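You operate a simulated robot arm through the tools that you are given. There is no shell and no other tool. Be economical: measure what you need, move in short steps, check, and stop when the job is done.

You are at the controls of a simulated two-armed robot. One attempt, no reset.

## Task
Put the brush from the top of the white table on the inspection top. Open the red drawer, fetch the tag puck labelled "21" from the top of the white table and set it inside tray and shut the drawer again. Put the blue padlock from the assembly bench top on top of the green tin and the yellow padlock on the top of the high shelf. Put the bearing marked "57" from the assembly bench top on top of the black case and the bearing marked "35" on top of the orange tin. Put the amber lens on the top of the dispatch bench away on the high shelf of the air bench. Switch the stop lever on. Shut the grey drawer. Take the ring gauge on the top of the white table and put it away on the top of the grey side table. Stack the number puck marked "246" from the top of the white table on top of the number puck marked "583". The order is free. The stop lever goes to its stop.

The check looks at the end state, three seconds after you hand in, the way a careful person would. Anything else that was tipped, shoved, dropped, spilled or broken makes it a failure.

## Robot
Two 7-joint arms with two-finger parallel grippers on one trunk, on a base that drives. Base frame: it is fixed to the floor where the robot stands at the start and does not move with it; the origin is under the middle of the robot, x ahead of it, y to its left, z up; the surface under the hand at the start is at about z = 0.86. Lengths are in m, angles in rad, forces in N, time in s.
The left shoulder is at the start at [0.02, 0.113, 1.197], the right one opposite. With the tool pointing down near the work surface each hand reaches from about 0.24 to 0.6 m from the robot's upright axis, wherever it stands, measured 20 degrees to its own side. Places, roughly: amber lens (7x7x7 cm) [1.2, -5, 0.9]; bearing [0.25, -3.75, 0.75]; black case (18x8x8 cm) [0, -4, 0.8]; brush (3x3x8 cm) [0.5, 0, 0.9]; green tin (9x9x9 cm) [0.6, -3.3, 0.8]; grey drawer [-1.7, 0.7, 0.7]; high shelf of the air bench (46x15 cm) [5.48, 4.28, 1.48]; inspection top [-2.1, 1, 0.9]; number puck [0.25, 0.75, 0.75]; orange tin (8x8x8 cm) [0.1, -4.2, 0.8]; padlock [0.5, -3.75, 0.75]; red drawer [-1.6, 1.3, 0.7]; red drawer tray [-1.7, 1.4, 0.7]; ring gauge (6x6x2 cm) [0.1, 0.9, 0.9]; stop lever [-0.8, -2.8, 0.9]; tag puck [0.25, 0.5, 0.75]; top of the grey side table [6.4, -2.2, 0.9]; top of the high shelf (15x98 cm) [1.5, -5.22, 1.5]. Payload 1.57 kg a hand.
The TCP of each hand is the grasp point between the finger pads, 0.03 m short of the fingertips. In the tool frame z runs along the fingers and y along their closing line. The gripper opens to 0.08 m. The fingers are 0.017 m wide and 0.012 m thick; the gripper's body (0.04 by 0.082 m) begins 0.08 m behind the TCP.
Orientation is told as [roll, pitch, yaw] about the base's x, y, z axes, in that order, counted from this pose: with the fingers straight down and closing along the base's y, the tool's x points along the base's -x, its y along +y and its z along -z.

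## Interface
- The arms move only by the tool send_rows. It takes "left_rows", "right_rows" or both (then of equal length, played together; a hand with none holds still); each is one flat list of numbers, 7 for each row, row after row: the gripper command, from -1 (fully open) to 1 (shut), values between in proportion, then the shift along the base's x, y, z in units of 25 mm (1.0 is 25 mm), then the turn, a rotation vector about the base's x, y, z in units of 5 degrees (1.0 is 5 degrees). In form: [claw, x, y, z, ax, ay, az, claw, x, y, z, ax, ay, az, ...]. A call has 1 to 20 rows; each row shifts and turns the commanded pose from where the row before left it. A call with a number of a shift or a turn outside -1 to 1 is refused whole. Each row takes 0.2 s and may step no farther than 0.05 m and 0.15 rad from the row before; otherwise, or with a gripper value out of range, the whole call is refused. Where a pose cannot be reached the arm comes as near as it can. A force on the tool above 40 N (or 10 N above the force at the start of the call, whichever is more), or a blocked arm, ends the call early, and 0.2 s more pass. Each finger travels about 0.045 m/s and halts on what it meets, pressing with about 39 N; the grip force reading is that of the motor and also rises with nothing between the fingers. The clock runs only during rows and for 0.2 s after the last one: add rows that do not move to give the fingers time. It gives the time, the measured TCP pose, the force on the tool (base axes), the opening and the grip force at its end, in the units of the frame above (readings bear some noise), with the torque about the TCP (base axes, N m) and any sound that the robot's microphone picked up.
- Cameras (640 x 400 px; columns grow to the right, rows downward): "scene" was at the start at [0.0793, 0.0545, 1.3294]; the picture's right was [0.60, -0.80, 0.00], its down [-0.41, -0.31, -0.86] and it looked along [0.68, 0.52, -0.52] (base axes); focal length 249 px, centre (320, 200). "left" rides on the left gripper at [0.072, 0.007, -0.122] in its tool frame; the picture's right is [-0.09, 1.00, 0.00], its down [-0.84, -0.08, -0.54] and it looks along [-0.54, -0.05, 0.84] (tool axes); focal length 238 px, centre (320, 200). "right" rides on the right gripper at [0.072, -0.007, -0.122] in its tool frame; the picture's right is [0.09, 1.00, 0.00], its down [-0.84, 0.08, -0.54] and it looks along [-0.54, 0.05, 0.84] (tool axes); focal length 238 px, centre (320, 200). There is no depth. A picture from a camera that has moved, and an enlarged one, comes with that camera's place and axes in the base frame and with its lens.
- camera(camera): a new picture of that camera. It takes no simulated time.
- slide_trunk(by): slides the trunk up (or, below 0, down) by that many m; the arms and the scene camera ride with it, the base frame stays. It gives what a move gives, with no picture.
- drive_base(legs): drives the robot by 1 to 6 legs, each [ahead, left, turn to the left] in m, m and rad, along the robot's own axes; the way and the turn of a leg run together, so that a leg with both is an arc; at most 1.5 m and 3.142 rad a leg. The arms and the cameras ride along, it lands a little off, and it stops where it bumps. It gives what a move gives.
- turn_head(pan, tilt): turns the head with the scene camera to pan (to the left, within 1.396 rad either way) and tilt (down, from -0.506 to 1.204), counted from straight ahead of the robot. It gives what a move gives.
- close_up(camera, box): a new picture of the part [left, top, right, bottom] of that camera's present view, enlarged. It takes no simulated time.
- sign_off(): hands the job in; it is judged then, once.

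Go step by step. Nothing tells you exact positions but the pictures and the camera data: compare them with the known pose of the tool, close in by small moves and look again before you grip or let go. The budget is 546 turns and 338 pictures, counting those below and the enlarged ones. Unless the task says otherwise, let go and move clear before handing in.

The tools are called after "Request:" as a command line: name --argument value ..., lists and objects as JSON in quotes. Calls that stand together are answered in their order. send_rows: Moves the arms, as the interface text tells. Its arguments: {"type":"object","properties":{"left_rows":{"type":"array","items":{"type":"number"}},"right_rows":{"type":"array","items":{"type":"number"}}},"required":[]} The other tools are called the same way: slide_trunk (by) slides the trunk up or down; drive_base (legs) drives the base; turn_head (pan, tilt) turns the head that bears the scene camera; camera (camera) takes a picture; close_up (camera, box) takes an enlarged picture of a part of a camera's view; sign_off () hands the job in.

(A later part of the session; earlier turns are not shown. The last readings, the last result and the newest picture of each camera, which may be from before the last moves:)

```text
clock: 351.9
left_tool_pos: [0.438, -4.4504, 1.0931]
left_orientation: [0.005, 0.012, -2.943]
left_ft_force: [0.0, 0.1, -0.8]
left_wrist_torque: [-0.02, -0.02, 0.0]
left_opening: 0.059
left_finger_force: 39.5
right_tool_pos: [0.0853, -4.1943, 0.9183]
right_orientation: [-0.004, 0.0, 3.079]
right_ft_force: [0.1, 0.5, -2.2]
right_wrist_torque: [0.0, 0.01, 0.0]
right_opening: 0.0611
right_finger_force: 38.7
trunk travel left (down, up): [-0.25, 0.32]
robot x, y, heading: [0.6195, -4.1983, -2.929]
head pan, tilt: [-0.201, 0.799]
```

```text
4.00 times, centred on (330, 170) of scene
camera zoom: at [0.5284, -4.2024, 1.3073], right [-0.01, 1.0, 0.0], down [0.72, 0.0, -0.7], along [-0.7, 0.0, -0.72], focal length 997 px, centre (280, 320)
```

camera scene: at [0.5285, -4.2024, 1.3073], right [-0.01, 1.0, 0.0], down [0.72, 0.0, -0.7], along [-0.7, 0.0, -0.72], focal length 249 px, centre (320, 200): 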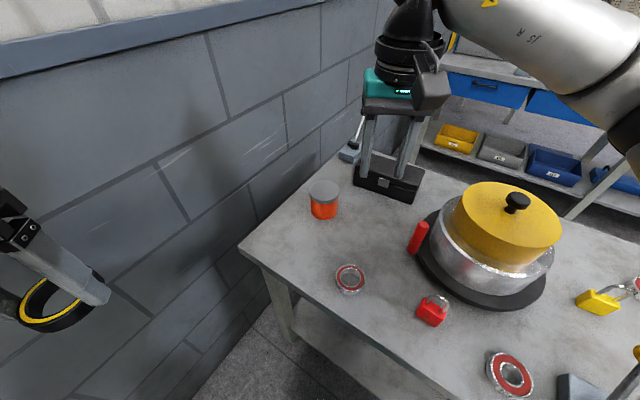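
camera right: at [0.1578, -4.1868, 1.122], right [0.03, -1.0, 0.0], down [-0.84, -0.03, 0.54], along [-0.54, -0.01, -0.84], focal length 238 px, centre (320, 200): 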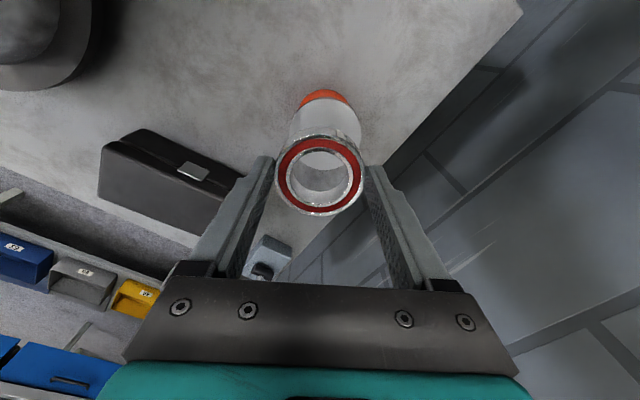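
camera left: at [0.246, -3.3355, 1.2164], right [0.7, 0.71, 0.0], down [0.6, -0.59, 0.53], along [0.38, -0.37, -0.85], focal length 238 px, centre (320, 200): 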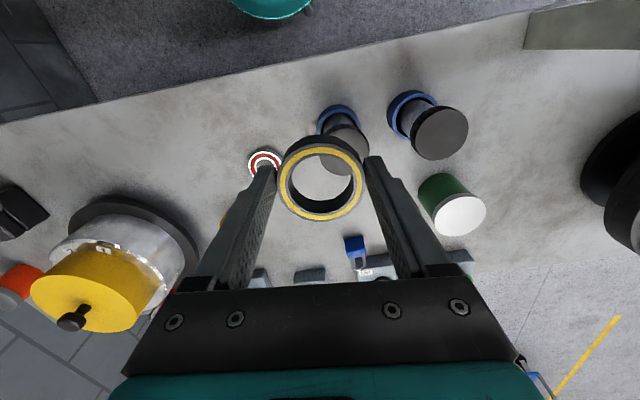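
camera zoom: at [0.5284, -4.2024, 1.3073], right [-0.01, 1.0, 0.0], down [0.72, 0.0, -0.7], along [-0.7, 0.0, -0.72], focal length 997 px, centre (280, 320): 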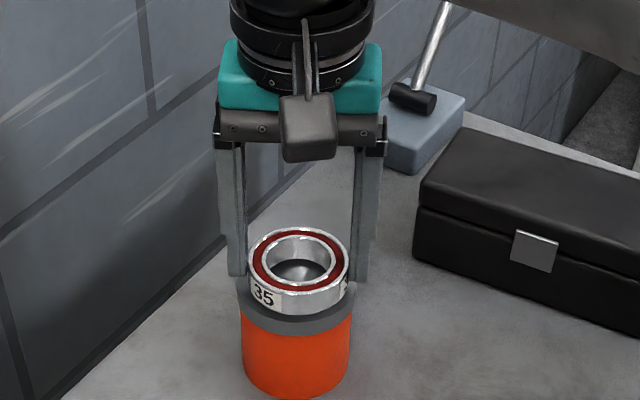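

Request:
send_rows --right_rows '[1, 0, 0, -0.1, 0, 0, 0, 1, 0, 0, 0, 0, 0, 0]'

Request:
send_rows --right_rows '[1, 0, 0, -0.08, 0, 0, 0, 1, 0, 0, 0, 0, 0, 0]'

```text
clock: 352.4
left_tool_pos: [0.4383, -4.4507, 1.0925]
left_orientation: [0.005, 0.013, -2.942]
left_ft_force: [0.1, -0.8, -1.8]
left_wrist_torque: [0.0, -0.02, -0.01]
left_opening: 0.0593
left_finger_force: 38.8
right_tool_pos: [0.0846, -4.1945, 0.9139]
right_orientation: [-0.004, 0.001, 3.077]
right_ft_force: [-0.2, -0.2, -1.7]
right_wrist_torque: [-0.01, 0.01, 0.0]
right_opening: 0.061
right_finger_force: 39.0
trunk travel left (down, up): [-0.25, 0.32]
robot x, y, heading: [0.6255, -4.2015, -2.931]
head pan, tilt: [-0.201, 0.799]
```

```text
clock: 353.1
left_tool_pos: [0.4379, -4.4508, 1.0935]
left_orientation: [0.006, 0.01, -2.942]
left_ft_force: [-0.1, -0.4, -2.5]
left_wrist_torque: [-0.01, 0.02, -0.04]
left_opening: 0.0592
left_finger_force: 39.1
right_tool_pos: [0.0853, -4.1944, 0.9133]
right_orientation: [-0.005, -0.001, 3.077]
right_ft_force: [0.5, -0.4, -0.5]
right_wrist_torque: [-0.03, 0.07, -0.01]
right_opening: 0.0608
right_finger_force: 39.5
trunk travel left (down, up): [-0.25, 0.32]
robot x, y, heading: [0.6233, -4.2016, -2.932]
head pan, tilt: [-0.201, 0.799]
```

Request:
send_rows --right_rows '[1, 0, 0, -0.08, 0, 0, 0, 1, 0, 0, 0, 0, 0, 0]'

Request:
close_up --camera "scene" --box '[290, 150, 350, 200]'

```text
clock: 353.6
left_tool_pos: [0.4399, -4.4484, 1.0922]
left_orientation: [0.006, 0.013, -2.941]
left_ft_force: [0.1, 0.4, -1.5]
left_wrist_torque: [0.01, -0.02, -0.04]
left_opening: 0.0591
left_finger_force: 38.8
right_tool_pos: [0.0859, -4.1935, 0.9125]
right_orientation: [-0.001, -0.003, 3.077]
right_ft_force: [0.9, 2.8, 14.3]
right_wrist_torque: [0.17, -0.35, 0.01]
right_opening: 0.0608
right_finger_force: 39.0
trunk travel left (down, up): [-0.25, 0.32]
robot x, y, heading: [0.6194, -4.1978, -2.933]
head pan, tilt: [-0.201, 0.799]
```

```text
8.00 times, centred on (320, 175) of scene
camera zoom: at [0.5297, -4.2021, 1.3075], right [-0.01, 1.0, 0.0], down [0.72, 0.0, -0.7], along [-0.7, 0.0, -0.72], focal length 1994 px, centre (320, 400)
```

zoom: 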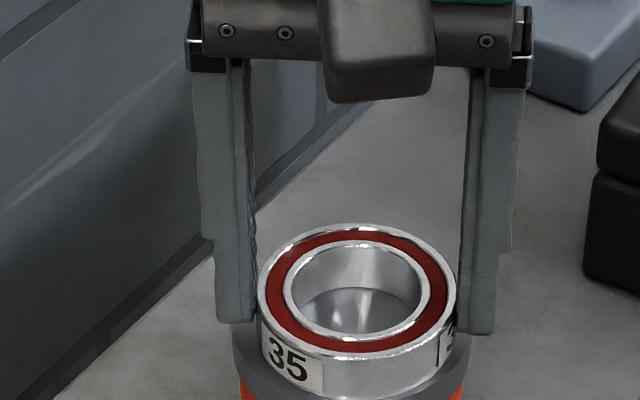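

Contact on the lid. I release and rise.

Request:
send_rows --right_rows '[1, 0, 0, 0.05, 0, 0, 0, -0.7, 0, 0, 0, 0, 0, 0, -1, 0, 0, 0, 0, 0, 0, -1, 0, 0, 0, 0, 0, 0, -1, 0, 0, 0.5, 0, 0, 0, -1, 0, 0, 1, 0, 0, 0, -1, 0, 0, 1, 0, 0, 0, -1, 0, 0, 1, 0, 0, 0, -1, 0, 0, 1, 0, 0, 0, -1, 0, 0, 1, 0, 0, 0, -1, 0, 0, 1, 0, 0, 0, -1, 0, 0, 0, 0, 0, 0]'

Request:
close_up --camera "scene" --box '[260, 120, 440, 240]'

Request:
camera --camera "right"

```text
clock: 356.2
left_tool_pos: [0.4385, -4.4497, 1.0919]
left_orientation: [0.004, 0.012, -2.941]
left_ft_force: [0.0, 0.2, -1.6]
left_wrist_torque: [0.0, 0.02, 0.0]
left_opening: 0.0591
left_finger_force: 38.9
right_tool_pos: [0.0845, -4.1945, 1.0754]
right_orientation: [-0.003, -0.001, 3.077]
right_ft_force: [0.7, -0.3, 0.4]
right_wrist_torque: [0.0, 0.01, 0.02]
right_opening: 0.0802
right_finger_force: 0.0
trunk travel left (down, up): [-0.25, 0.32]
robot x, y, heading: [0.623, -4.199, -2.937]
head pan, tilt: [-0.201, 0.799]
```

```text
3.33 times, centred on (350, 180) of scene
camera zoom: at [0.5285, -4.2023, 1.3073], right [-0.01, 1.0, 0.0], down [0.72, 0.0, -0.7], along [-0.7, 0.0, -0.72], focal length 831 px, centre (220, 267)
```

zoom: 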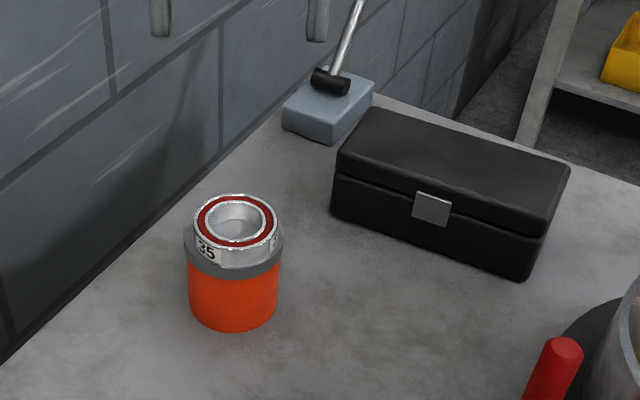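

```text
191 pictures are left
camera right: at [0.1584, -4.1914, 1.1972], right [0.03, -1.0, 0.0], down [-0.84, -0.02, 0.54], along [-0.54, -0.01, -0.84], focal length 238 px, centre (320, 200)
```

right: 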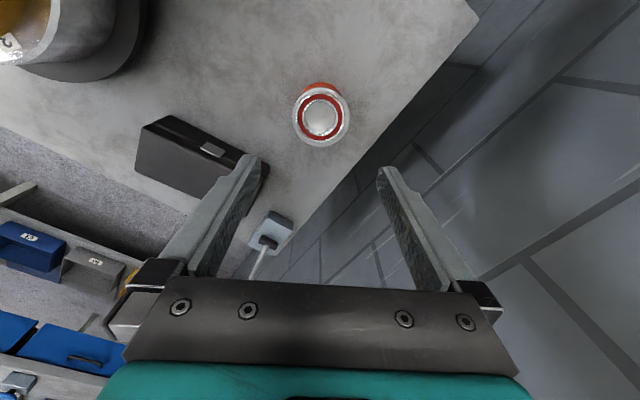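

35 sits on the orange tin. I test whether the right hand reaches over the black case from this stance.

Request:
send_rows --right_rows '[-1, -0.42, 0.92, 0, 0, 0, 0, -1, -0.42, 0.92, 0, 0, 0, 0, -1, -0.42, 0.92, 0, 0, 0, 0, -1, -0.42, 0.92, 0, 0, 0, 0, -1, -0.42, 0.92, 0, 0, 0, 0, -1, -0.42, 0.92, 0, 0, 0, 0, -1, -0.42, 0.92, 0, 0, 0, 0, -1, -0.42, 0.92, 0, 0, 0, 0, -1, 0, 0, -1, 0, 0, 0, -1, 0, 0, -1, 0, 0, 0, -1, 0, 0, -1, 0, 0, 0, -1, 0, 0, 0, 0, 0, 0]'

Request:
camera --camera "right"

Request:
camera --camera "scene"

```text
clock: 358.9
left_tool_pos: [0.4389, -4.4505, 1.0918]
left_orientation: [0.004, 0.012, -2.942]
left_ft_force: [-0.2, -0.5, -2.4]
left_wrist_torque: [0.03, 0.01, 0.01]
left_opening: 0.0593
left_finger_force: 38.5
right_tool_pos: [0.0093, -4.0187, 0.9991]
right_orientation: [-0.001, -0.002, 3.077]
right_ft_force: [-0.4, 0.4, 0.5]
right_wrist_torque: [0.03, 0.01, 0.01]
right_opening: 0.0799
right_finger_force: 0.1
right hand out of reach, approached as far as the arm can: row 8
trunk travel left (down, up): [-0.25, 0.32]
robot x, y, heading: [0.6222, -4.199, -2.938]
head pan, tilt: [-0.201, 0.799]
```

```text
190 pictures are left
camera right: at [0.0826, -4.015, 1.1216], right [0.03, -1.0, 0.0], down [-0.84, -0.02, 0.54], along [-0.54, -0.01, -0.84], focal length 238 px, centre (320, 200)
```

right: 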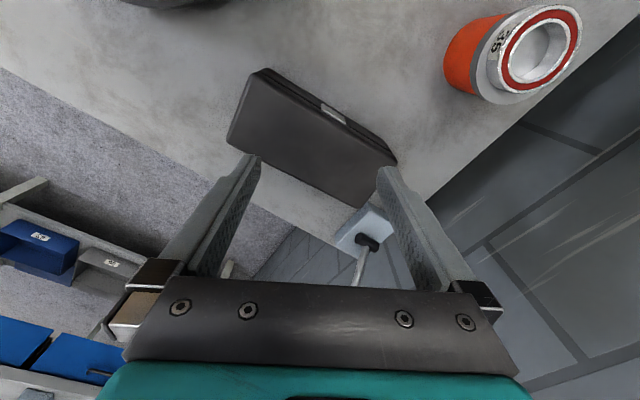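

```text
189 pictures are left
camera scene: at [0.5286, -4.2024, 1.3073], right [-0.01, 1.0, 0.0], down [0.72, 0.0, -0.7], along [-0.7, 0.0, -0.72], focal length 249 px, centre (320, 200)
```

scene: 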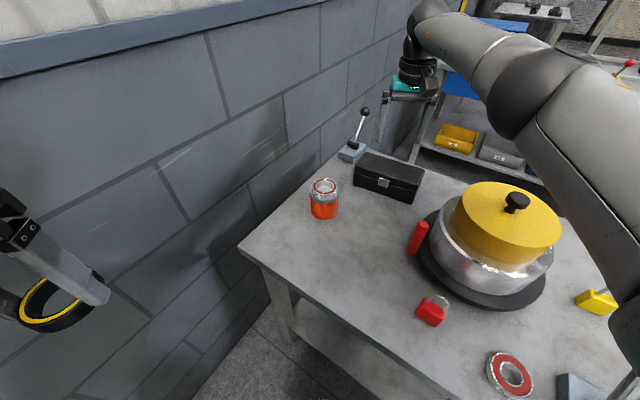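

The right hand nearly reaches the case centre (0, -4.01); a few cm of base motion will do. I go up and round the pot toward bearing 57.

Request:
send_rows --right_rows '[-1, 0, 0, 1, 0, 0, 0, -1, 0.9, -0.6, 1, 0, 0, 0, -1, 1, -0.7, 1, 0, 0, 0, -1, 1, -0.7, 0.4, 0, 0, 0, -1, 1, -0.7, 0, 0, 0, 0, -1, 1, -0.7, 0, 0, 0, 0, -1, 1, -0.7, 0, 0, 0, 0, -1, 1, -0.7, 0, 0, 0, 0, -1, 1, 0.5, 0, 0, 0, 0, -1, 1, 1, 0, 0, 0, 0, -1, 1, 1, 0, 0, 0, 0, -1, 1, 1, 0, 0, 0, 0, -1, 1, 1, 0, 0, 0, 0, -1, 1, 1, 0, 0, 0, 0, -1, 1, 1, 0, 0, 0, 0, -1, 0.9, 1, 0, 0, 0, 0, -1, 0, 0, 0, 0, 0, 0]'

Request:
camera --camera "right"

```text
clock: 362.4
left_tool_pos: [0.4388, -4.4497, 1.0924]
left_orientation: [0.007, 0.011, -2.942]
left_ft_force: [0.5, 0.7, -1.4]
left_wrist_torque: [-0.02, -0.03, -0.02]
left_opening: 0.059
left_finger_force: 39.0
right_tool_pos: [0.3754, -3.9483, 1.0869]
right_orientation: [-0.001, 0.001, 3.079]
right_ft_force: [0.2, 0.3, -0.3]
right_wrist_torque: [0.0, 0.0, 0.0]
right_opening: 0.0801
right_finger_force: 0.1
right hand out of reach, approached as far as the arm can: row 16
trunk travel left (down, up): [-0.25, 0.32]
robot x, y, heading: [0.6205, -4.1996, -2.935]
head pan, tilt: [-0.201, 0.799]
```

```text
188 pictures are left
camera right: at [0.4486, -3.9459, 1.2091], right [0.03, -1.0, 0.0], down [-0.84, -0.03, 0.54], along [-0.54, -0.01, -0.84], focal length 238 px, centre (320, 200)
```

right: 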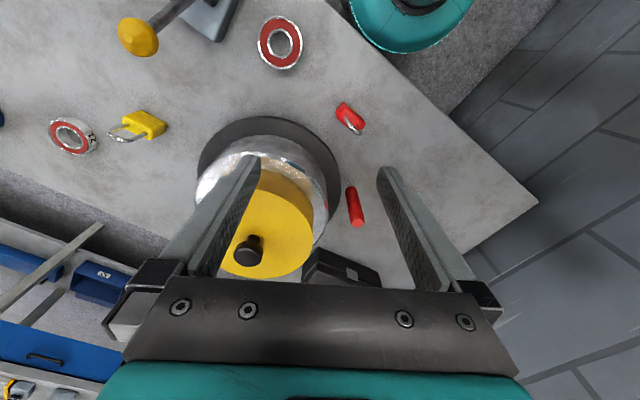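

57 is too far to the side; I rotate the base right 0.7 rad.

Request:
drive_base --legs '[[0, 0, -0.7]]'

Request:
camera --camera "right"

Request:
camera --camera "scene"

```text
clock: 364.7
left_tool_pos: [0.3194, -4.2725, 1.0927]
left_orientation: [0.005, 0.014, 2.636]
left_ft_force: [-0.8, 0.2, -2.2]
left_wrist_torque: [-0.03, 0.01, -0.02]
left_opening: 0.0592
left_finger_force: 39.4
right_tool_pos: [0.5974, -3.8489, 1.0864]
right_orientation: [-0.001, 0.005, 2.373]
right_ft_force: [0.6, 0.5, -0.7]
right_wrist_torque: [0.01, 0.0, -0.01]
right_opening: 0.0801
right_finger_force: 0.2
trunk travel left (down, up): [-0.25, 0.32]
robot x, y, heading: [0.6209, -4.1959, 2.643]
head pan, tilt: [-0.201, 0.799]
```

```text
187 pictures are left
camera right: at [0.6539, -3.8936, 1.2092], right [-0.63, -0.78, 0.0], down [-0.66, 0.53, 0.54], along [-0.42, 0.34, -0.84], focal length 238 px, centre (320, 200)
```

right: 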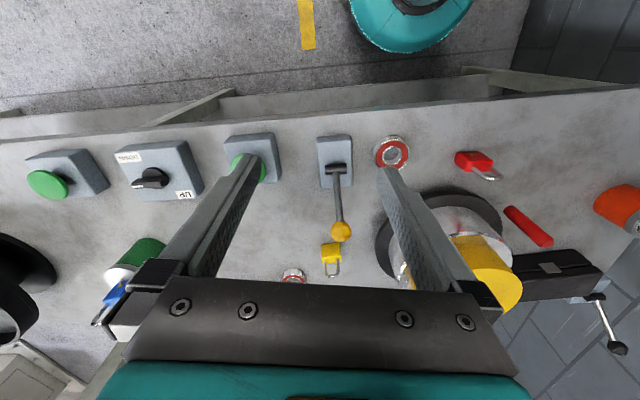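

```text
186 pictures are left
camera scene: at [0.5485, -4.1431, 1.3073], right [0.64, 0.77, 0.0], down [0.55, -0.46, -0.7], along [-0.53, 0.45, -0.72], focal length 249 px, centre (320, 200)
```

scene: 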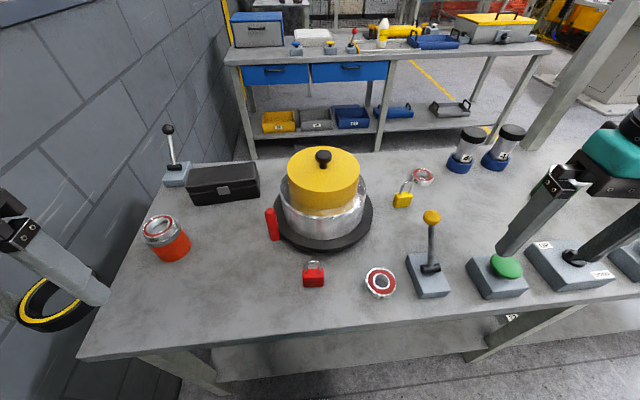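

57 at (0.452, -3.8945); its neighbour is the yellow joystick, so I turn the closing line to run along x while moving over it.

Request:
send_rows --right_rows '[-1, -0.645, -0.2, 0, 0, 0, -1, -1, -0.645, -0.2, 0, 0, 0, -1, -1, -0.645, -0.2, 0, 0, 0, -1, -1, -0.645, -0.2, 0, 0, 0, -1, -1, -0.645, -0.2, 0, 0, 0, -1, -1, -0.645, -0.2, 0, 0, 0, -1, -1, -0.645, -0.2, 0, 0, 0, -1, -1, -0.645, -0.2, 0, 0, 0, -1, -1, -0.645, -0.2, 0, 0, 0, -1, -1, 0, 0, -1, 0, 0, 0, -1, 0, 0, -1, 0, 0, 0, -1, 0, 0, -1, 0, 0, 0, -1, 0, 0, 0, 0, 0, 0]'

Request:
camera --camera "right"

```text
clock: 367.5
left_tool_pos: [0.3195, -4.2718, 1.0928]
left_orientation: [0.005, 0.012, 2.638]
left_ft_force: [0.0, -0.4, -2.6]
left_wrist_torque: [-0.02, 0.01, 0.0]
left_opening: 0.059
left_finger_force: 39.0
right_tool_pos: [0.4517, -3.8952, 1.0109]
right_orientation: [-0.002, 0.001, 1.588]
right_ft_force: [0.1, -0.1, 0.7]
right_wrist_torque: [0.0, 0.0, 0.01]
right_opening: 0.0802
right_finger_force: 0.1
trunk travel left (down, up): [-0.25, 0.32]
robot x, y, heading: [0.6215, -4.201, 2.644]
head pan, tilt: [-0.201, 0.799]
```

```text
185 pictures are left
camera right: at [0.4604, -3.9656, 1.1337], right [-0.99, -0.11, 0.0], down [-0.09, 0.84, 0.54], along [-0.06, 0.54, -0.84], focal length 238 px, centre (320, 200)
```

right: 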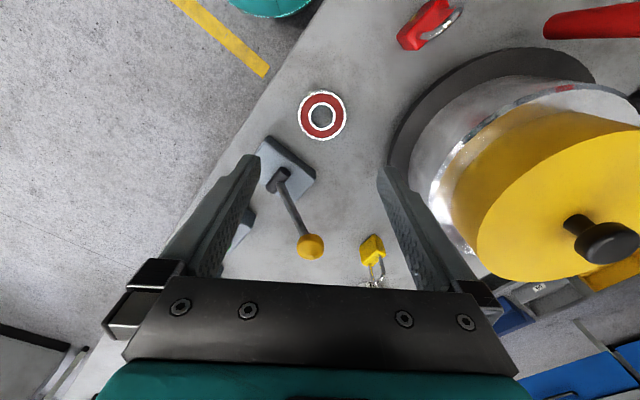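

Request:
send_rows --right_rows '[-1, -0.08, 0.12, -1, 0, 0, 0, -1, 0, 0, -1, 0, 0, 0, -1, 0, 0, -1, 0, 0, 0, -1, 0, 0, -1, 0, 0, 0, -1, 0, 0, -1, 0, 0, 0, -1, 0, 0, -1, 0, 0, 0, -1, 0, 0, -0.9, 0, 0, 0, 1, 0, 0, 0, 0, 0, 0, 1, 0, 0, 0, 0, 0, 0, 1, 0, 0, 0, 0, 0, 0, 1, 0, 0, 0, 0, 0, 0]'

Request:
camera --camera "right"

```text
clock: 369.9
left_tool_pos: [0.3204, -4.2712, 1.0929]
left_orientation: [0.005, 0.012, 2.637]
left_ft_force: [0.6, -0.1, -2.1]
left_wrist_torque: [-0.02, -0.02, 0.04]
left_opening: 0.0592
left_finger_force: 38.6
right_tool_pos: [0.4497, -3.8904, 0.838]
right_orientation: [-0.005, 0.0, 1.588]
right_ft_force: [-0.8, -0.3, 0.8]
right_wrist_torque: [0.01, 0.03, 0.02]
right_opening: 0.0612
right_finger_force: 39.2
trunk travel left (down, up): [-0.25, 0.32]
robot x, y, heading: [0.6228, -4.1976, 2.648]
head pan, tilt: [-0.201, 0.799]
```

```text
184 pictures are left
camera right: at [0.4586, -3.9622, 0.9618], right [-0.99, -0.11, 0.0], down [-0.09, 0.84, 0.54], along [-0.06, 0.54, -0.84], focal length 238 px, centre (320, 200)
```

right: 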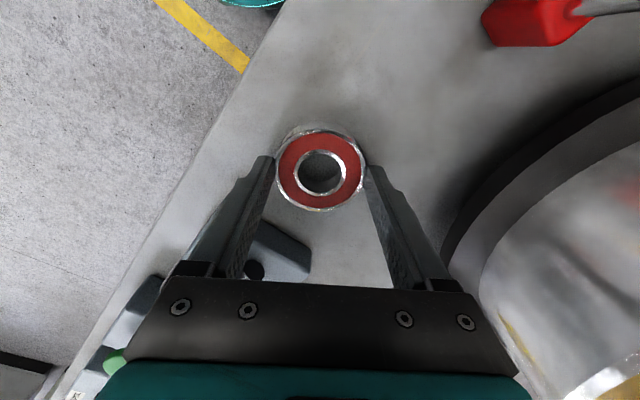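

57 gripped. I lift it, turn the base back 0.7 rad, and edge toward the case.

Request:
send_rows --right_rows '[1, 0, 0, 1, 0, 0, 0, 1, 0, 0, 1, 0, 0, 0, 1, 0, 0, 1, 0, 0, 0, 1, 0, 0, 1, 0, 0, 0, 1, 0, 0, 1, 0, 0, 0, 1, 0, 0, 1, 0, 0, 0, 1, 0, 0, 1, 0, 0, 0, 1, 0, 0, 1, 0, 0, 0, 1, 0, 0, 1, 0, 0, 0, 1, 0, 0, 1, 0, 0, 0, 1, 0, 0, 0, 0, 0, 0]'

Request:
drive_base --legs '[[0, 0, 0.7], [0.035, -0.02, 0]]'

Request:
camera --camera "right"

```text
clock: 372.3
left_tool_pos: [0.3194, -4.2716, 1.0935]
left_orientation: [0.005, 0.012, 2.637]
left_ft_force: [-0.9, -0.2, -2.1]
left_wrist_torque: [-0.03, 0.0, -0.02]
left_opening: 0.0593
left_finger_force: 39.2
right_tool_pos: [0.4497, -3.892, 1.0894]
right_orientation: [-0.004, 0.001, 1.586]
right_ft_force: [0.8, 0.3, -2.1]
right_wrist_torque: [-0.03, 0.0, -0.03]
right_opening: 0.0606
right_finger_force: 38.3
trunk travel left (down, up): [-0.25, 0.32]
robot x, y, heading: [0.6231, -4.199, 2.642]
head pan, tilt: [-0.201, 0.799]
```

```text
clock: 375.1
left_tool_pos: [0.3964, -4.436, 1.0921]
left_orientation: [0.004, 0.014, -2.948]
left_ft_force: [-0.9, 0.5, -2.1]
left_wrist_torque: [-0.02, -0.02, 0.01]
left_opening: 0.059
left_finger_force: 39.0
right_tool_pos: [0.2529, -4.0607, 1.0882]
right_orientation: [-0.003, 0.002, 2.285]
right_ft_force: [-1.2, -0.3, -2.9]
right_wrist_torque: [-0.01, -0.01, 0.0]
right_opening: 0.0609
right_finger_force: 38.8
trunk travel left (down, up): [-0.25, 0.32]
robot x, y, heading: [0.5833, -4.1855, -2.938]
head pan, tilt: [-0.201, 0.799]
```

```text
183 pictures are left
camera right: at [0.3054, -4.1099, 1.211], right [-0.69, -0.72, 0.0], down [-0.61, 0.58, 0.54], along [-0.39, 0.38, -0.84], focal length 238 px, centre (320, 200)
```

right: 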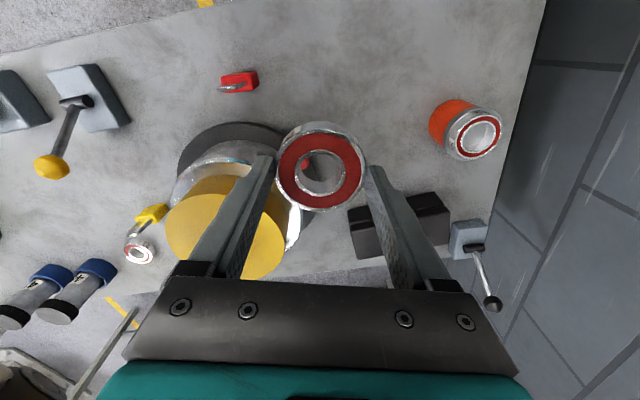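

Request:
send_rows --right_rows '[1, -0.92, 0.185, 0, 0, 0, 0, 1, -0.92, 0.185, 0, 0, 0, 0, 1, -0.92, 0.185, 0, 0, 0, 0, 1, -0.92, 0.185, 0, 0, 0, 0, 1, -0.92, 0.185, 0, 0, 0, 0, 1, -0.92, 0.185, 0, 0, 0, 0, 1, -0.92, 0.185, 0, 0, 0, 0, 1, -0.92, 0.185, 0, 0, 0, 0, 1, -0.92, 0.185, 0, 0, 0, 0, 1, -0.92, 0.185, 0, 0, 0, 0, 1, -0.92, 0.185, 0, 0, 0, 0, 1, 0, 0, -1, 0, 0, 0, 1, 0, 0, -1, 0, 0, 0, 1, 0, 0, -1, 0, 0, 0, 1, 0, 0, -1, 0, 0, 0, 1, 0, 0, 0, 0, 0, 0]'

Request:
camera --camera "right"

Request:
close_up --camera "scene" --box '[280, 80, 480, 220]'

```text
clock: 378.5
left_tool_pos: [0.3979, -4.4369, 1.0933]
left_orientation: [0.004, 0.012, -2.948]
left_ft_force: [0.1, -0.8, -1.5]
left_wrist_torque: [-0.03, -0.04, 0.0]
left_opening: 0.0591
left_finger_force: 39.2
right_tool_pos: [0.0002, -4.0093, 0.9881]
right_orientation: [-0.003, 0.002, 2.284]
right_ft_force: [0.2, 0.3, -2.7]
right_wrist_torque: [-0.01, 0.02, 0.03]
right_opening: 0.0609
right_finger_force: 38.5
trunk travel left (down, up): [-0.25, 0.32]
robot x, y, heading: [0.5877, -4.1841, -2.944]
head pan, tilt: [-0.201, 0.799]
```

```text
182 pictures are left
camera right: at [0.0536, -4.0596, 1.1108], right [-0.69, -0.72, 0.0], down [-0.61, 0.58, 0.54], along [-0.39, 0.38, -0.84], focal length 238 px, centre (320, 200)
```

right: 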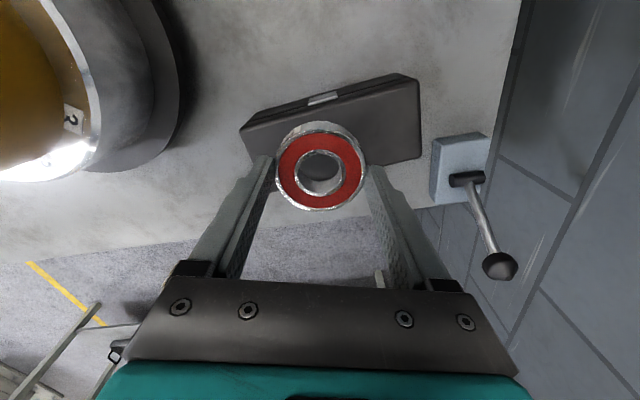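

```text
2.86 times, centred on (380, 150) of scene
camera zoom: at [0.4902, -4.1892, 1.3073], right [0.0, 1.0, 0.0], down [0.72, 0.0, -0.7], along [-0.7, 0.0, -0.72], focal length 712 px, centre (149, 343)
```

zoom: 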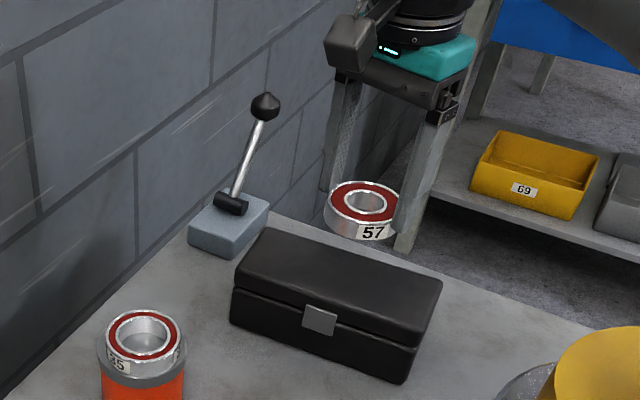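

Request:
send_rows --right_rows '[1, 0, -0.32, -1, 0, 0, 0, 1, 0, 0, -1, 0, 0, 0, 1, 0, 0, -0.6, 0, 0, 0, 1, 0, 0, 0, 0, 0, 0]'

Request:
close_up --camera "scene" --box '[320, 110, 440, 200]'

```text
clock: 379.5
left_tool_pos: [0.3977, -4.4364, 1.0931]
left_orientation: [0.006, 0.012, -2.948]
left_ft_force: [-0.4, -0.5, -1.5]
left_wrist_torque: [-0.01, 0.0, 0.0]
left_opening: 0.0591
left_finger_force: 39.0
right_tool_pos: [0.0008, -4.0189, 0.9246]
right_orientation: [-0.001, 0.001, 2.285]
right_ft_force: [0.4, -0.1, -2.2]
right_wrist_torque: [0.0, 0.0, -0.02]
right_opening: 0.0607
right_finger_force: 39.2
trunk travel left (down, up): [-0.25, 0.32]
robot x, y, heading: [0.581, -4.1855, -2.939]
head pan, tilt: [-0.201, 0.799]
```

```text
4.44 times, centred on (380, 155) of scene
camera zoom: at [0.4902, -4.1892, 1.3073], right [0.0, 1.0, 0.0], down [0.72, 0.0, -0.7], along [-0.7, 0.0, -0.72], focal length 1108 px, centre (53, 400)
```

zoom: 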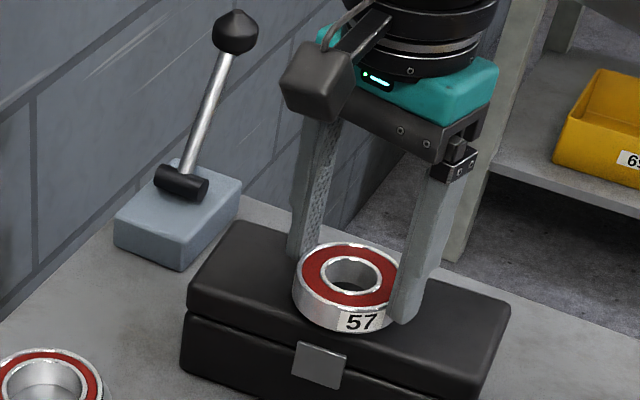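

Request:
send_rows --right_rows '[1, 0, 0, -0.15, 0, 0, 0, 1, 0, 0, -0.1, 0, 0, 0, 1, 0, 0, 0, 0, 0, 0]'

Request:
send_rows --right_rows '[1, 0, 0, -0.1, 0, 0, 0, 1, 0, 0, 0, 0, 0, 0]'

Request:
send_rows --right_rows '[1, 0, 0, -0.08, 0, 0, 0, 1, 0, 0, 0, 0, 0, 0]'

```text
clock: 380.3
left_tool_pos: [0.3984, -4.4357, 1.0938]
left_orientation: [0.004, 0.012, -2.947]
left_ft_force: [0.1, 0.0, -2.0]
left_wrist_torque: [-0.01, -0.01, -0.04]
left_opening: 0.0591
left_finger_force: 39.0
right_tool_pos: [0.0011, -4.0185, 0.9169]
right_orientation: [-0.004, 0.0, 2.285]
right_ft_force: [-0.4, 0.6, -2.4]
right_wrist_torque: [-0.02, -0.02, 0.03]
right_opening: 0.0608
right_finger_force: 39.0
trunk travel left (down, up): [-0.25, 0.32]
robot x, y, heading: [0.5857, -4.1867, -2.941]
head pan, tilt: [-0.201, 0.799]
```

```text
clock: 380.9
left_tool_pos: [0.398, -4.4356, 1.093]
left_orientation: [0.005, 0.012, -2.948]
left_ft_force: [-0.5, -0.3, -2.6]
left_wrist_torque: [-0.02, -0.03, 0.02]
left_opening: 0.0592
left_finger_force: 39.3
right_tool_pos: [0.0009, -4.0193, 0.9153]
right_orientation: [-0.001, 0.003, 2.285]
right_ft_force: [0.0, 0.2, -2.9]
right_wrist_torque: [0.01, 0.0, 0.02]
right_opening: 0.0611
right_finger_force: 39.3
trunk travel left (down, up): [-0.25, 0.32]
robot x, y, heading: [0.5803, -4.1856, -2.941]
head pan, tilt: [-0.201, 0.799]
```

```text
clock: 381.5
left_tool_pos: [0.3991, -4.4361, 1.0931]
left_orientation: [0.006, 0.011, -2.949]
left_ft_force: [1.2, -0.2, -2.5]
left_wrist_torque: [0.0, -0.04, -0.01]
left_opening: 0.0593
left_finger_force: 38.7
right_tool_pos: [0.0005, -4.019, 0.9148]
right_orientation: [0.0, 0.0, 2.286]
right_ft_force: [-0.1, 1.5, 5.3]
right_wrist_torque: [0.21, -0.05, 0.0]
right_opening: 0.0605
right_finger_force: 39.6
trunk travel left (down, up): [-0.25, 0.32]
robot x, y, heading: [0.5815, -4.1906, -2.944]
head pan, tilt: [-0.201, 0.799]
```

Contact. I release and rise.

Request:
send_rows --right_rows '[0, 0, 0, 0, 0, 0, 0, -0.7, 0, 0, 0, 0, 0, 0, -1, 0, 0, 0, 0, 0, 0, -1, 0, 0, 0, 0, 0, 0, -1, 0, 0, 0.5, 0, 0, 0, -1, 0, 0, 1, 0, 0, 0, -1, 0, 0, 1, 0, 0, 0, -1, 0, 0, 1, 0, 0, 0, -1, 0, 0, 1, 0, 0, 0, -1, 0, 0, 1, 0, 0, 0, -1, 0, 0, 1, 0, 0, 0, -1, 0, 0, 1, 0, 0, 0, -1, 0, 0, 0, 0, 0, 0]'

Request:
close_up --camera "scene" --box '[280, 80, 480, 220]'

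```text
clock: 384.3
left_tool_pos: [0.3985, -4.4353, 1.0934]
left_orientation: [0.004, 0.012, -2.948]
left_ft_force: [-0.1, -0.3, -1.8]
left_wrist_torque: [-0.02, 0.0, 0.0]
left_opening: 0.0591
left_finger_force: 39.1
right_tool_pos: [0.0017, -4.018, 1.1013]
right_orientation: [-0.004, 0.002, 2.286]
right_ft_force: [-0.4, 0.3, 1.1]
right_wrist_torque: [0.03, -0.01, -0.06]
right_opening: 0.0798
right_finger_force: 0.0
trunk travel left (down, up): [-0.25, 0.32]
robot x, y, heading: [0.5823, -4.1873, -2.943]
head pan, tilt: [-0.201, 0.799]
```

```text
2.86 times, centred on (380, 150) of scene
camera zoom: at [0.4903, -4.1892, 1.3073], right [0.0, 1.0, 0.0], down [0.72, 0.0, -0.7], along [-0.7, 0.0, -0.72], focal length 712 px, centre (149, 343)
```

zoom: 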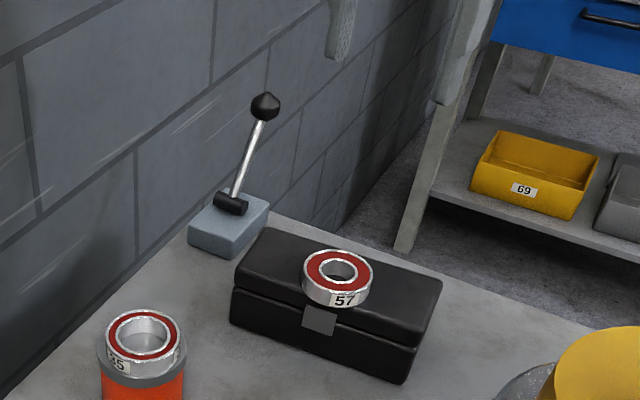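

Both bearings are placed. I bring the hand back and re-aim the base at the yellow padlock.

Request:
send_rows --right_rows '[-0.5, 0.92, -0.185, 0, 0, 0, 0, -0.5, 0.92, -0.185, 0, 0, 0, 0, -0.5, 0.92, -0.185, 0, 0, 0, 0, -0.5, 0.92, -0.185, 0, 0, 0, 0, -0.5, 0.92, -0.185, 0, 0, 0, 0, -0.5, 0.92, -0.185, 0, 0, 0, 0, -0.5, 0.92, -0.185, 0, 0, 0, 0, -0.5, 0.92, -0.185, 0, 0, 0, 0, -0.5, 0.92, -0.185, 0, 0, 0, 0, -0.5, 0.92, -0.185, 0, 0, 0, 0, -0.5, 0.92, -0.185, 0, 0, 0, 0, -0.5, 0, 0, 0, 0, 0, 0]'

Request:
drive_base --legs '[[-0.06, 0, 0], [0, 0, -0.8], [0.02, -0.17, 0]]'

Request:
camera --camera "scene"

Request:
camera --camera "right"

```text
clock: 386.9
left_tool_pos: [0.3979, -4.4369, 1.0915]
left_orientation: [0.004, 0.012, -2.949]
left_ft_force: [-1.1, 0.2, -2.7]
left_wrist_torque: [0.0, -0.02, -0.01]
left_opening: 0.0593
left_finger_force: 39.1
right_tool_pos: [0.2522, -4.0681, 1.1001]
right_orientation: [-0.003, 0.002, 2.284]
right_ft_force: [1.0, 0.0, -0.4]
right_wrist_torque: [0.01, 0.0, -0.02]
right_opening: 0.0605
right_finger_force: 0.1
trunk travel left (down, up): [-0.25, 0.32]
robot x, y, heading: [0.5827, -4.1831, -2.938]
head pan, tilt: [-0.201, 0.799]
```

```text
clock: 391.0
left_tool_pos: [0.4137, -4.0638, 1.093]
left_orientation: [0.008, 0.012, 2.535]
left_ft_force: [0.1, 0.0, -1.9]
left_wrist_torque: [0.0, 0.0, 0.03]
left_opening: 0.0591
left_finger_force: 39.4
right_tool_pos: [0.5778, -3.704, 1.1009]
right_orientation: [-0.001, 0.002, 1.483]
right_ft_force: [-0.4, 0.4, 0.2]
right_wrist_torque: [-0.03, -0.01, 0.01]
right_opening: 0.06
right_finger_force: 0.1
trunk travel left (down, up): [-0.25, 0.32]
robot x, y, heading: [0.7217, -4.0237, 2.541]
head pan, tilt: [-0.201, 0.799]
```

```text
178 pictures are left
camera scene: at [0.6546, -3.9605, 1.3073], right [0.72, 0.69, 0.0], down [0.5, -0.52, -0.7], along [-0.48, 0.5, -0.72], focal length 249 px, centre (320, 200)
```

scene: 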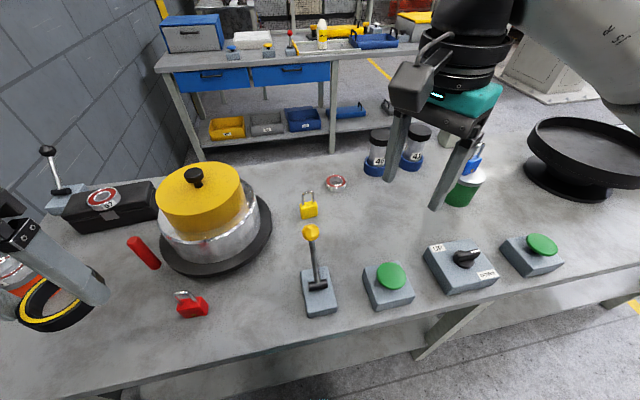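

```text
177 pictures are left
camera right: at [0.5777, -3.7753, 1.2229], right [-1.0, 0.0, 0.0], down [0.0, 0.84, 0.54], along [0.0, 0.54, -0.84], focal length 238 px, centre (320, 200)
```

right: 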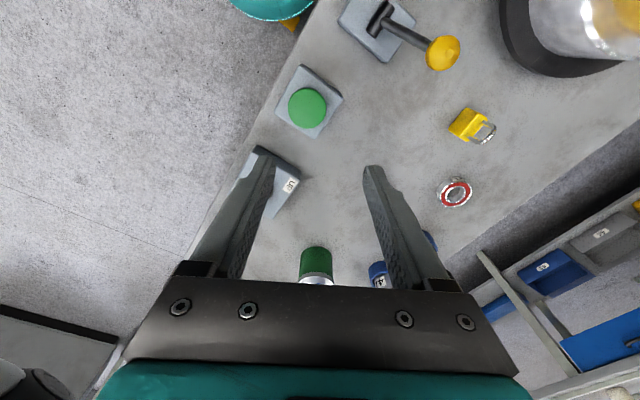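

Request:
close_up --camera "scene" --box '[270, 170, 370, 240]'

Request:
close_up --camera "right" --box '[410, 80, 530, 160]'

```text
5.71 times, centred on (320, 205) of scene
camera zoom: at [0.6546, -3.9605, 1.3073], right [0.72, 0.69, 0.0], down [0.5, -0.52, -0.7], along [-0.48, 0.5, -0.72], focal length 1424 px, centre (320, 171)
```

zoom: 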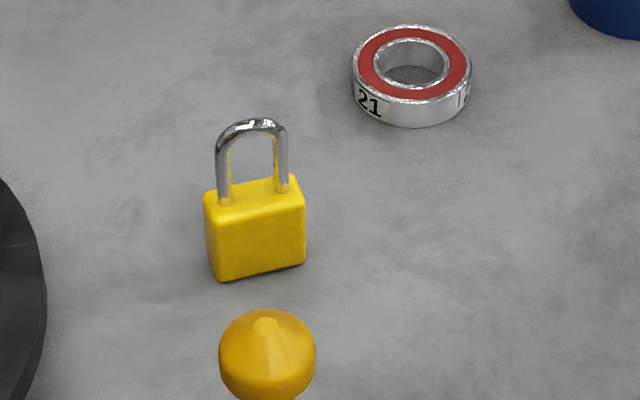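

```text
5.00 times, centred on (470, 120) of right
camera zoom: at [0.5777, -3.7753, 1.2229], right [-1.0, 0.0, 0.0], down [0.0, 0.84, 0.54], along [0.0, 0.54, -0.84], focal length 1192 px, centre (-430, 600)
```

zoom: 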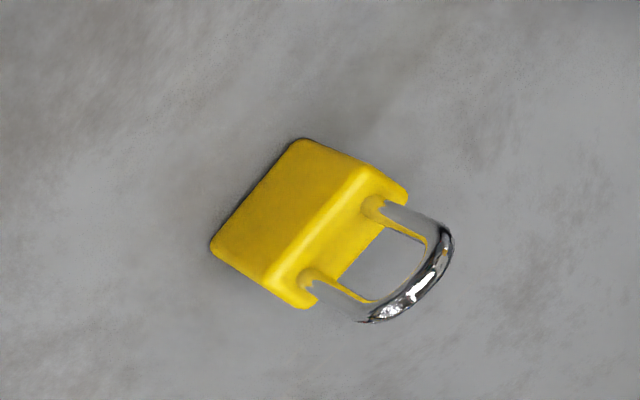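

Padlock's width runs along about 57°; I rotate the hand to match while moving over it.

Request:
send_rows --right_rows '[-0.6, -0.803, 0.11, 0, 0, 0, 1, -0.6, -0.803, 0.11, 0, 0, 0, 1, -0.6, -0.803, 0.11, 0, 0, 0, 1, -0.6, -0.803, 0.11, 0, 0, 0, 1, -0.6, -0.803, 0.11, 0, 0, 0, 1, -0.6, -0.803, 0.11, 0, 0, 0, 1, -0.6, -0.803, 0.11, 0, 0, 0, 1, -0.6, -0.803, 0.11, 0, 0, 0, 1, -0.6, -0.803, 0.11, 0, 0, 0, 1, -0.6, -0.803, 0.11, 0, 0, 0, 1, -0.6, -0.803, 0.11, 0, 0, 0, 1, -0.6, -0.803, 0.11, 0, 0, 0, 1, -0.6, 0, 0, -1, 0, 0, 0.4, -0.6, 0, 0, -1, 0, 0, 0, -0.6, 0, 0, -1, 0, 0, 0, -0.6, 0, 0, -1, 0, 0, 0, -0.6, 0, 0, 0, 0, 0, 0]'

Request:
camera --camera "right"

```text
clock: 394.6
left_tool_pos: [0.4144, -4.066, 1.0921]
left_orientation: [0.006, 0.014, 2.533]
left_ft_force: [-0.3, 0.6, -1.4]
left_wrist_torque: [-0.01, 0.01, 0.0]
left_opening: 0.0591
left_finger_force: 39.3
right_tool_pos: [0.3343, -3.6706, 0.9996]
right_orientation: [-0.002, 0.002, 2.564]
right_ft_force: [0.0, 0.0, 0.5]
right_wrist_torque: [-0.01, 0.0, -0.01]
right_opening: 0.0638
right_finger_force: 0.0
trunk travel left (down, up): [-0.25, 0.32]
robot x, y, heading: [0.7227, -4.0292, 2.542]
head pan, tilt: [-0.201, 0.799]
```

```text
174 pictures are left
camera right: at [0.3998, -3.7038, 1.1225], right [-0.47, -0.89, 0.0], down [-0.74, 0.39, 0.54], along [-0.48, 0.25, -0.84], focal length 238 px, centre (320, 200)
```

right: 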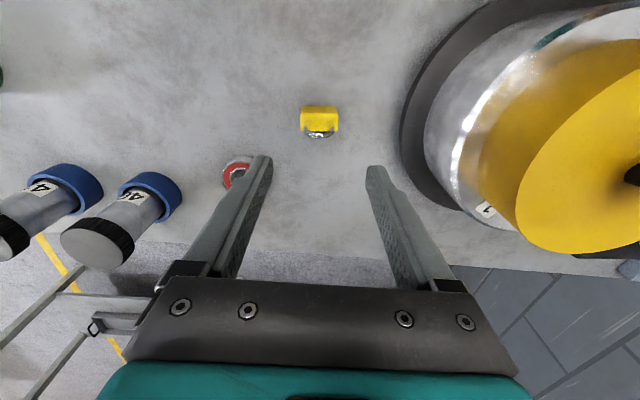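

Request:
send_rows --right_rows '[-0.6, 0.12, 0, -1, 0, 0, 0, -0.6, 0, 0, -1, 0, 0, 0, -0.6, 0, 0, -1, 0, 0, 0, -0.6, 0, 0, -1, 0, 0, 0, -0.6, 0, 0, -1, 0, 0, 0, -0.6, 0, 0, -1, 0, 0, 0, -0.6, 0, 0, -0.3, 0, 0, 0, 1, 0, 0, 0, 0, 0, 0, 1, 0, 0, 0, 0, 0, 0, 1, 0, 0, 0, 0, 0, 0, 1, 0, 0, 0, 0, 0, 0]'

Request:
camera --camera "right"

```text
clock: 397.0
left_tool_pos: [0.4139, -4.0639, 1.0924]
left_orientation: [0.006, 0.012, 2.534]
left_ft_force: [0.2, 0.4, -2.1]
left_wrist_torque: [0.0, 0.03, 0.0]
left_opening: 0.059
left_finger_force: 39.2
right_tool_pos: [0.338, -3.671, 0.8435]
right_orientation: [-0.002, 0.002, 2.566]
right_ft_force: [-1.1, 0.0, 0.1]
right_wrist_torque: [0.02, 0.0, -0.01]
right_opening: 0.044
right_finger_force: 39.3
trunk travel left (down, up): [-0.25, 0.32]
robot x, y, heading: [0.7196, -4.025, 2.541]
head pan, tilt: [-0.201, 0.799]
```

```text
173 pictures are left
camera right: at [0.4028, -3.7044, 0.9653], right [-0.47, -0.89, 0.0], down [-0.75, 0.39, 0.54], along [-0.48, 0.25, -0.84], focal length 238 px, centre (320, 200)
```

right: 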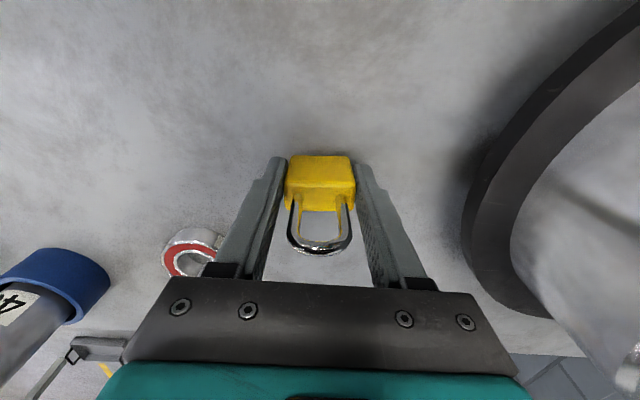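

Yellow padlock held. I lift, tuck, back away and turn toward the dispatch bench and high shelf.

Request:
send_rows --right_rows '[1, 0, 0, 1, 0, 0, 0, 1, 0, 0, 1, 0, 0, 0, 1, 0, 0, 1, 0, 0, 0, 1, 0, 0, 1, 0, 0, 0, 1, 0, 0, 1, 0, 0, 0, 1, 0, 0, 1, 0, 0, 0, 1, 0, 0, 1, 0, 0, 0, 1, 0, 0, 1, 0, 0, 0, 1, 0, 0, 1, 0, 0, 0, 1, 0, 0, 1, 0, 0, 0, 1, 0.9, -0.3, 0, 0, 0, 0, 1, 0.9, -0.3, 0, 0, 0, 0, 1, 0.9, -0.3, 0, 0, 0, 0, 1, 0.9, -0.3, 0, 0, 0, 0, 1, 0.9, -0.3, 0, 0, 0, 0, 1, 0.9, -0.3, 0, 0, 0, 0, 1, 0.9, -0.3, 0, 0, 0, 0, 1, 0, 0, 0, 0, 0, 0]'

Request:
drive_base --legs '[[-0.4, 0, 0], [0, 0, 2.5]]'

Request:
turn_head --pan 0.0 --tilt 0.3

Request:
camera --camera "scene"

```text
clock: 400.8
left_tool_pos: [0.4133, -4.066, 1.0921]
left_orientation: [0.006, 0.012, 2.535]
left_ft_force: [0.5, 0.4, -1.6]
left_wrist_torque: [0.01, 0.0, 0.01]
left_opening: 0.0592
left_finger_force: 39.3
right_tool_pos: [0.4949, -3.7234, 1.092]
right_orientation: [-0.002, 0.003, 2.566]
right_ft_force: [0.2, 0.6, -1.1]
right_wrist_torque: [0.03, -0.02, -0.01]
right_opening: 0.0436
right_finger_force: 39.7
trunk travel left (down, up): [-0.25, 0.32]
robot x, y, heading: [0.7204, -4.0272, 2.541]
head pan, tilt: [-0.201, 0.799]
```

```text
clock: 409.1
left_tool_pos: [1.3162, -4.4089, 1.0923]
left_orientation: [0.006, 0.013, -1.276]
left_ft_force: [0.1, -0.8, -1.6]
left_wrist_torque: [0.04, 0.0, -0.01]
left_opening: 0.059
left_finger_force: 39.5
right_tool_pos: [1.04, -4.6281, 1.0938]
right_orientation: [-0.002, 0.003, -1.245]
right_ft_force: [0.3, 0.1, -0.7]
right_wrist_torque: [0.03, -0.03, 0.03]
right_opening: 0.043
right_finger_force: 39.1
trunk travel left (down, up): [-0.25, 0.32]
robot x, y, heading: [1.0487, -4.251, -1.27]
head pan, tilt: [-0.201, 0.799]
```

```text
clock: 410.1
left_tool_pos: [1.316, -4.4105, 1.0925]
left_orientation: [0.007, 0.013, -1.276]
left_ft_force: [0.6, -0.2, -0.9]
left_wrist_torque: [0.0, 0.0, 0.0]
left_opening: 0.0591
left_finger_force: 39.0
right_tool_pos: [1.0412, -4.6272, 1.0934]
right_orientation: [-0.002, 0.001, -1.244]
right_ft_force: [0.3, -0.1, -0.9]
right_wrist_torque: [0.01, 0.03, -0.02]
right_opening: 0.0431
right_finger_force: 39.2
trunk travel left (down, up): [-0.25, 0.32]
robot x, y, heading: [1.0494, -4.2484, -1.271]
head pan, tilt: [0.0, 0.3]
```

```text
172 pictures are left
camera scene: at [1.0781, -4.3497, 1.3516], right [-0.96, -0.3, 0.0], down [-0.09, 0.28, -0.95], along [0.28, -0.91, -0.3], focal length 249 px, centre (320, 200)
```

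scene: 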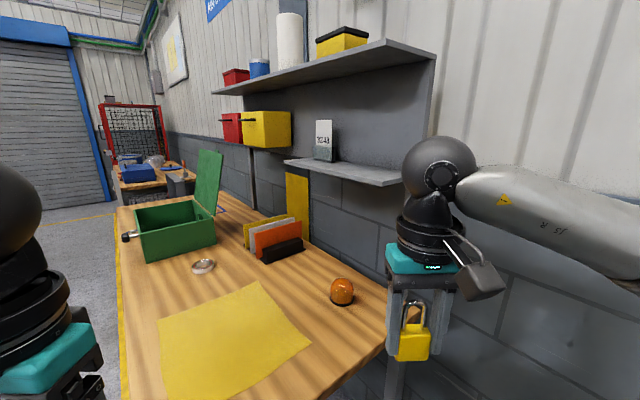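

I see the amber lens on the wooden bench and the high shelf above. I raise the trunk to see the shelf top.

Request:
slide_trunk --by 0.32

Request:
turn_head --pan 0.1 --tilt 0.5

Request:
camera --camera "scene"

```text
clock: 413.2
left_tool_pos: [1.3158, -4.4095, 1.4123]
left_orientation: [0.004, 0.011, -1.275]
left_ft_force: [0.6, -0.3, -2.7]
left_wrist_torque: [0.0, 0.01, 0.01]
left_opening: 0.0591
left_finger_force: 39.0
right_tool_pos: [1.0416, -4.628, 1.4131]
right_orientation: [-0.002, 0.002, -1.245]
right_ft_force: [-0.2, -0.3, -0.4]
right_wrist_torque: [0.04, 0.02, -0.01]
right_opening: 0.0432
right_finger_force: 39.6
trunk travel left (down, up): [-0.57, 0.0]
robot x, y, heading: [1.0486, -4.2467, -1.271]
head pan, tilt: [0.0, 0.3]
```

```text
clock: 414.0
left_tool_pos: [1.3152, -4.4092, 1.4127]
left_orientation: [0.005, 0.011, -1.276]
left_ft_force: [-0.3, 0.0, -1.5]
left_wrist_torque: [0.03, 0.02, -0.01]
left_opening: 0.0592
left_finger_force: 39.6
right_tool_pos: [1.0402, -4.627, 1.4147]
right_orientation: [0.001, 0.002, -1.244]
right_ft_force: [0.5, 0.5, -1.3]
right_wrist_torque: [0.01, 0.03, 0.0]
right_opening: 0.043
right_finger_force: 38.9
trunk travel left (down, up): [-0.57, 0.0]
robot x, y, heading: [1.0526, -4.2527, -1.27]
head pan, tilt: [0.099, 0.499]
```

```text
171 pictures are left
camera scene: at [1.0858, -4.3442, 1.6533], right [-0.92, -0.39, 0.0], down [-0.19, 0.44, -0.88], along [0.34, -0.81, -0.48], focal length 249 px, centre (320, 200)
```

scene: 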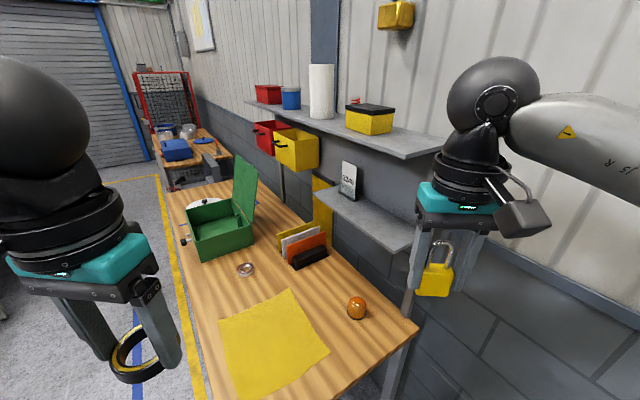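

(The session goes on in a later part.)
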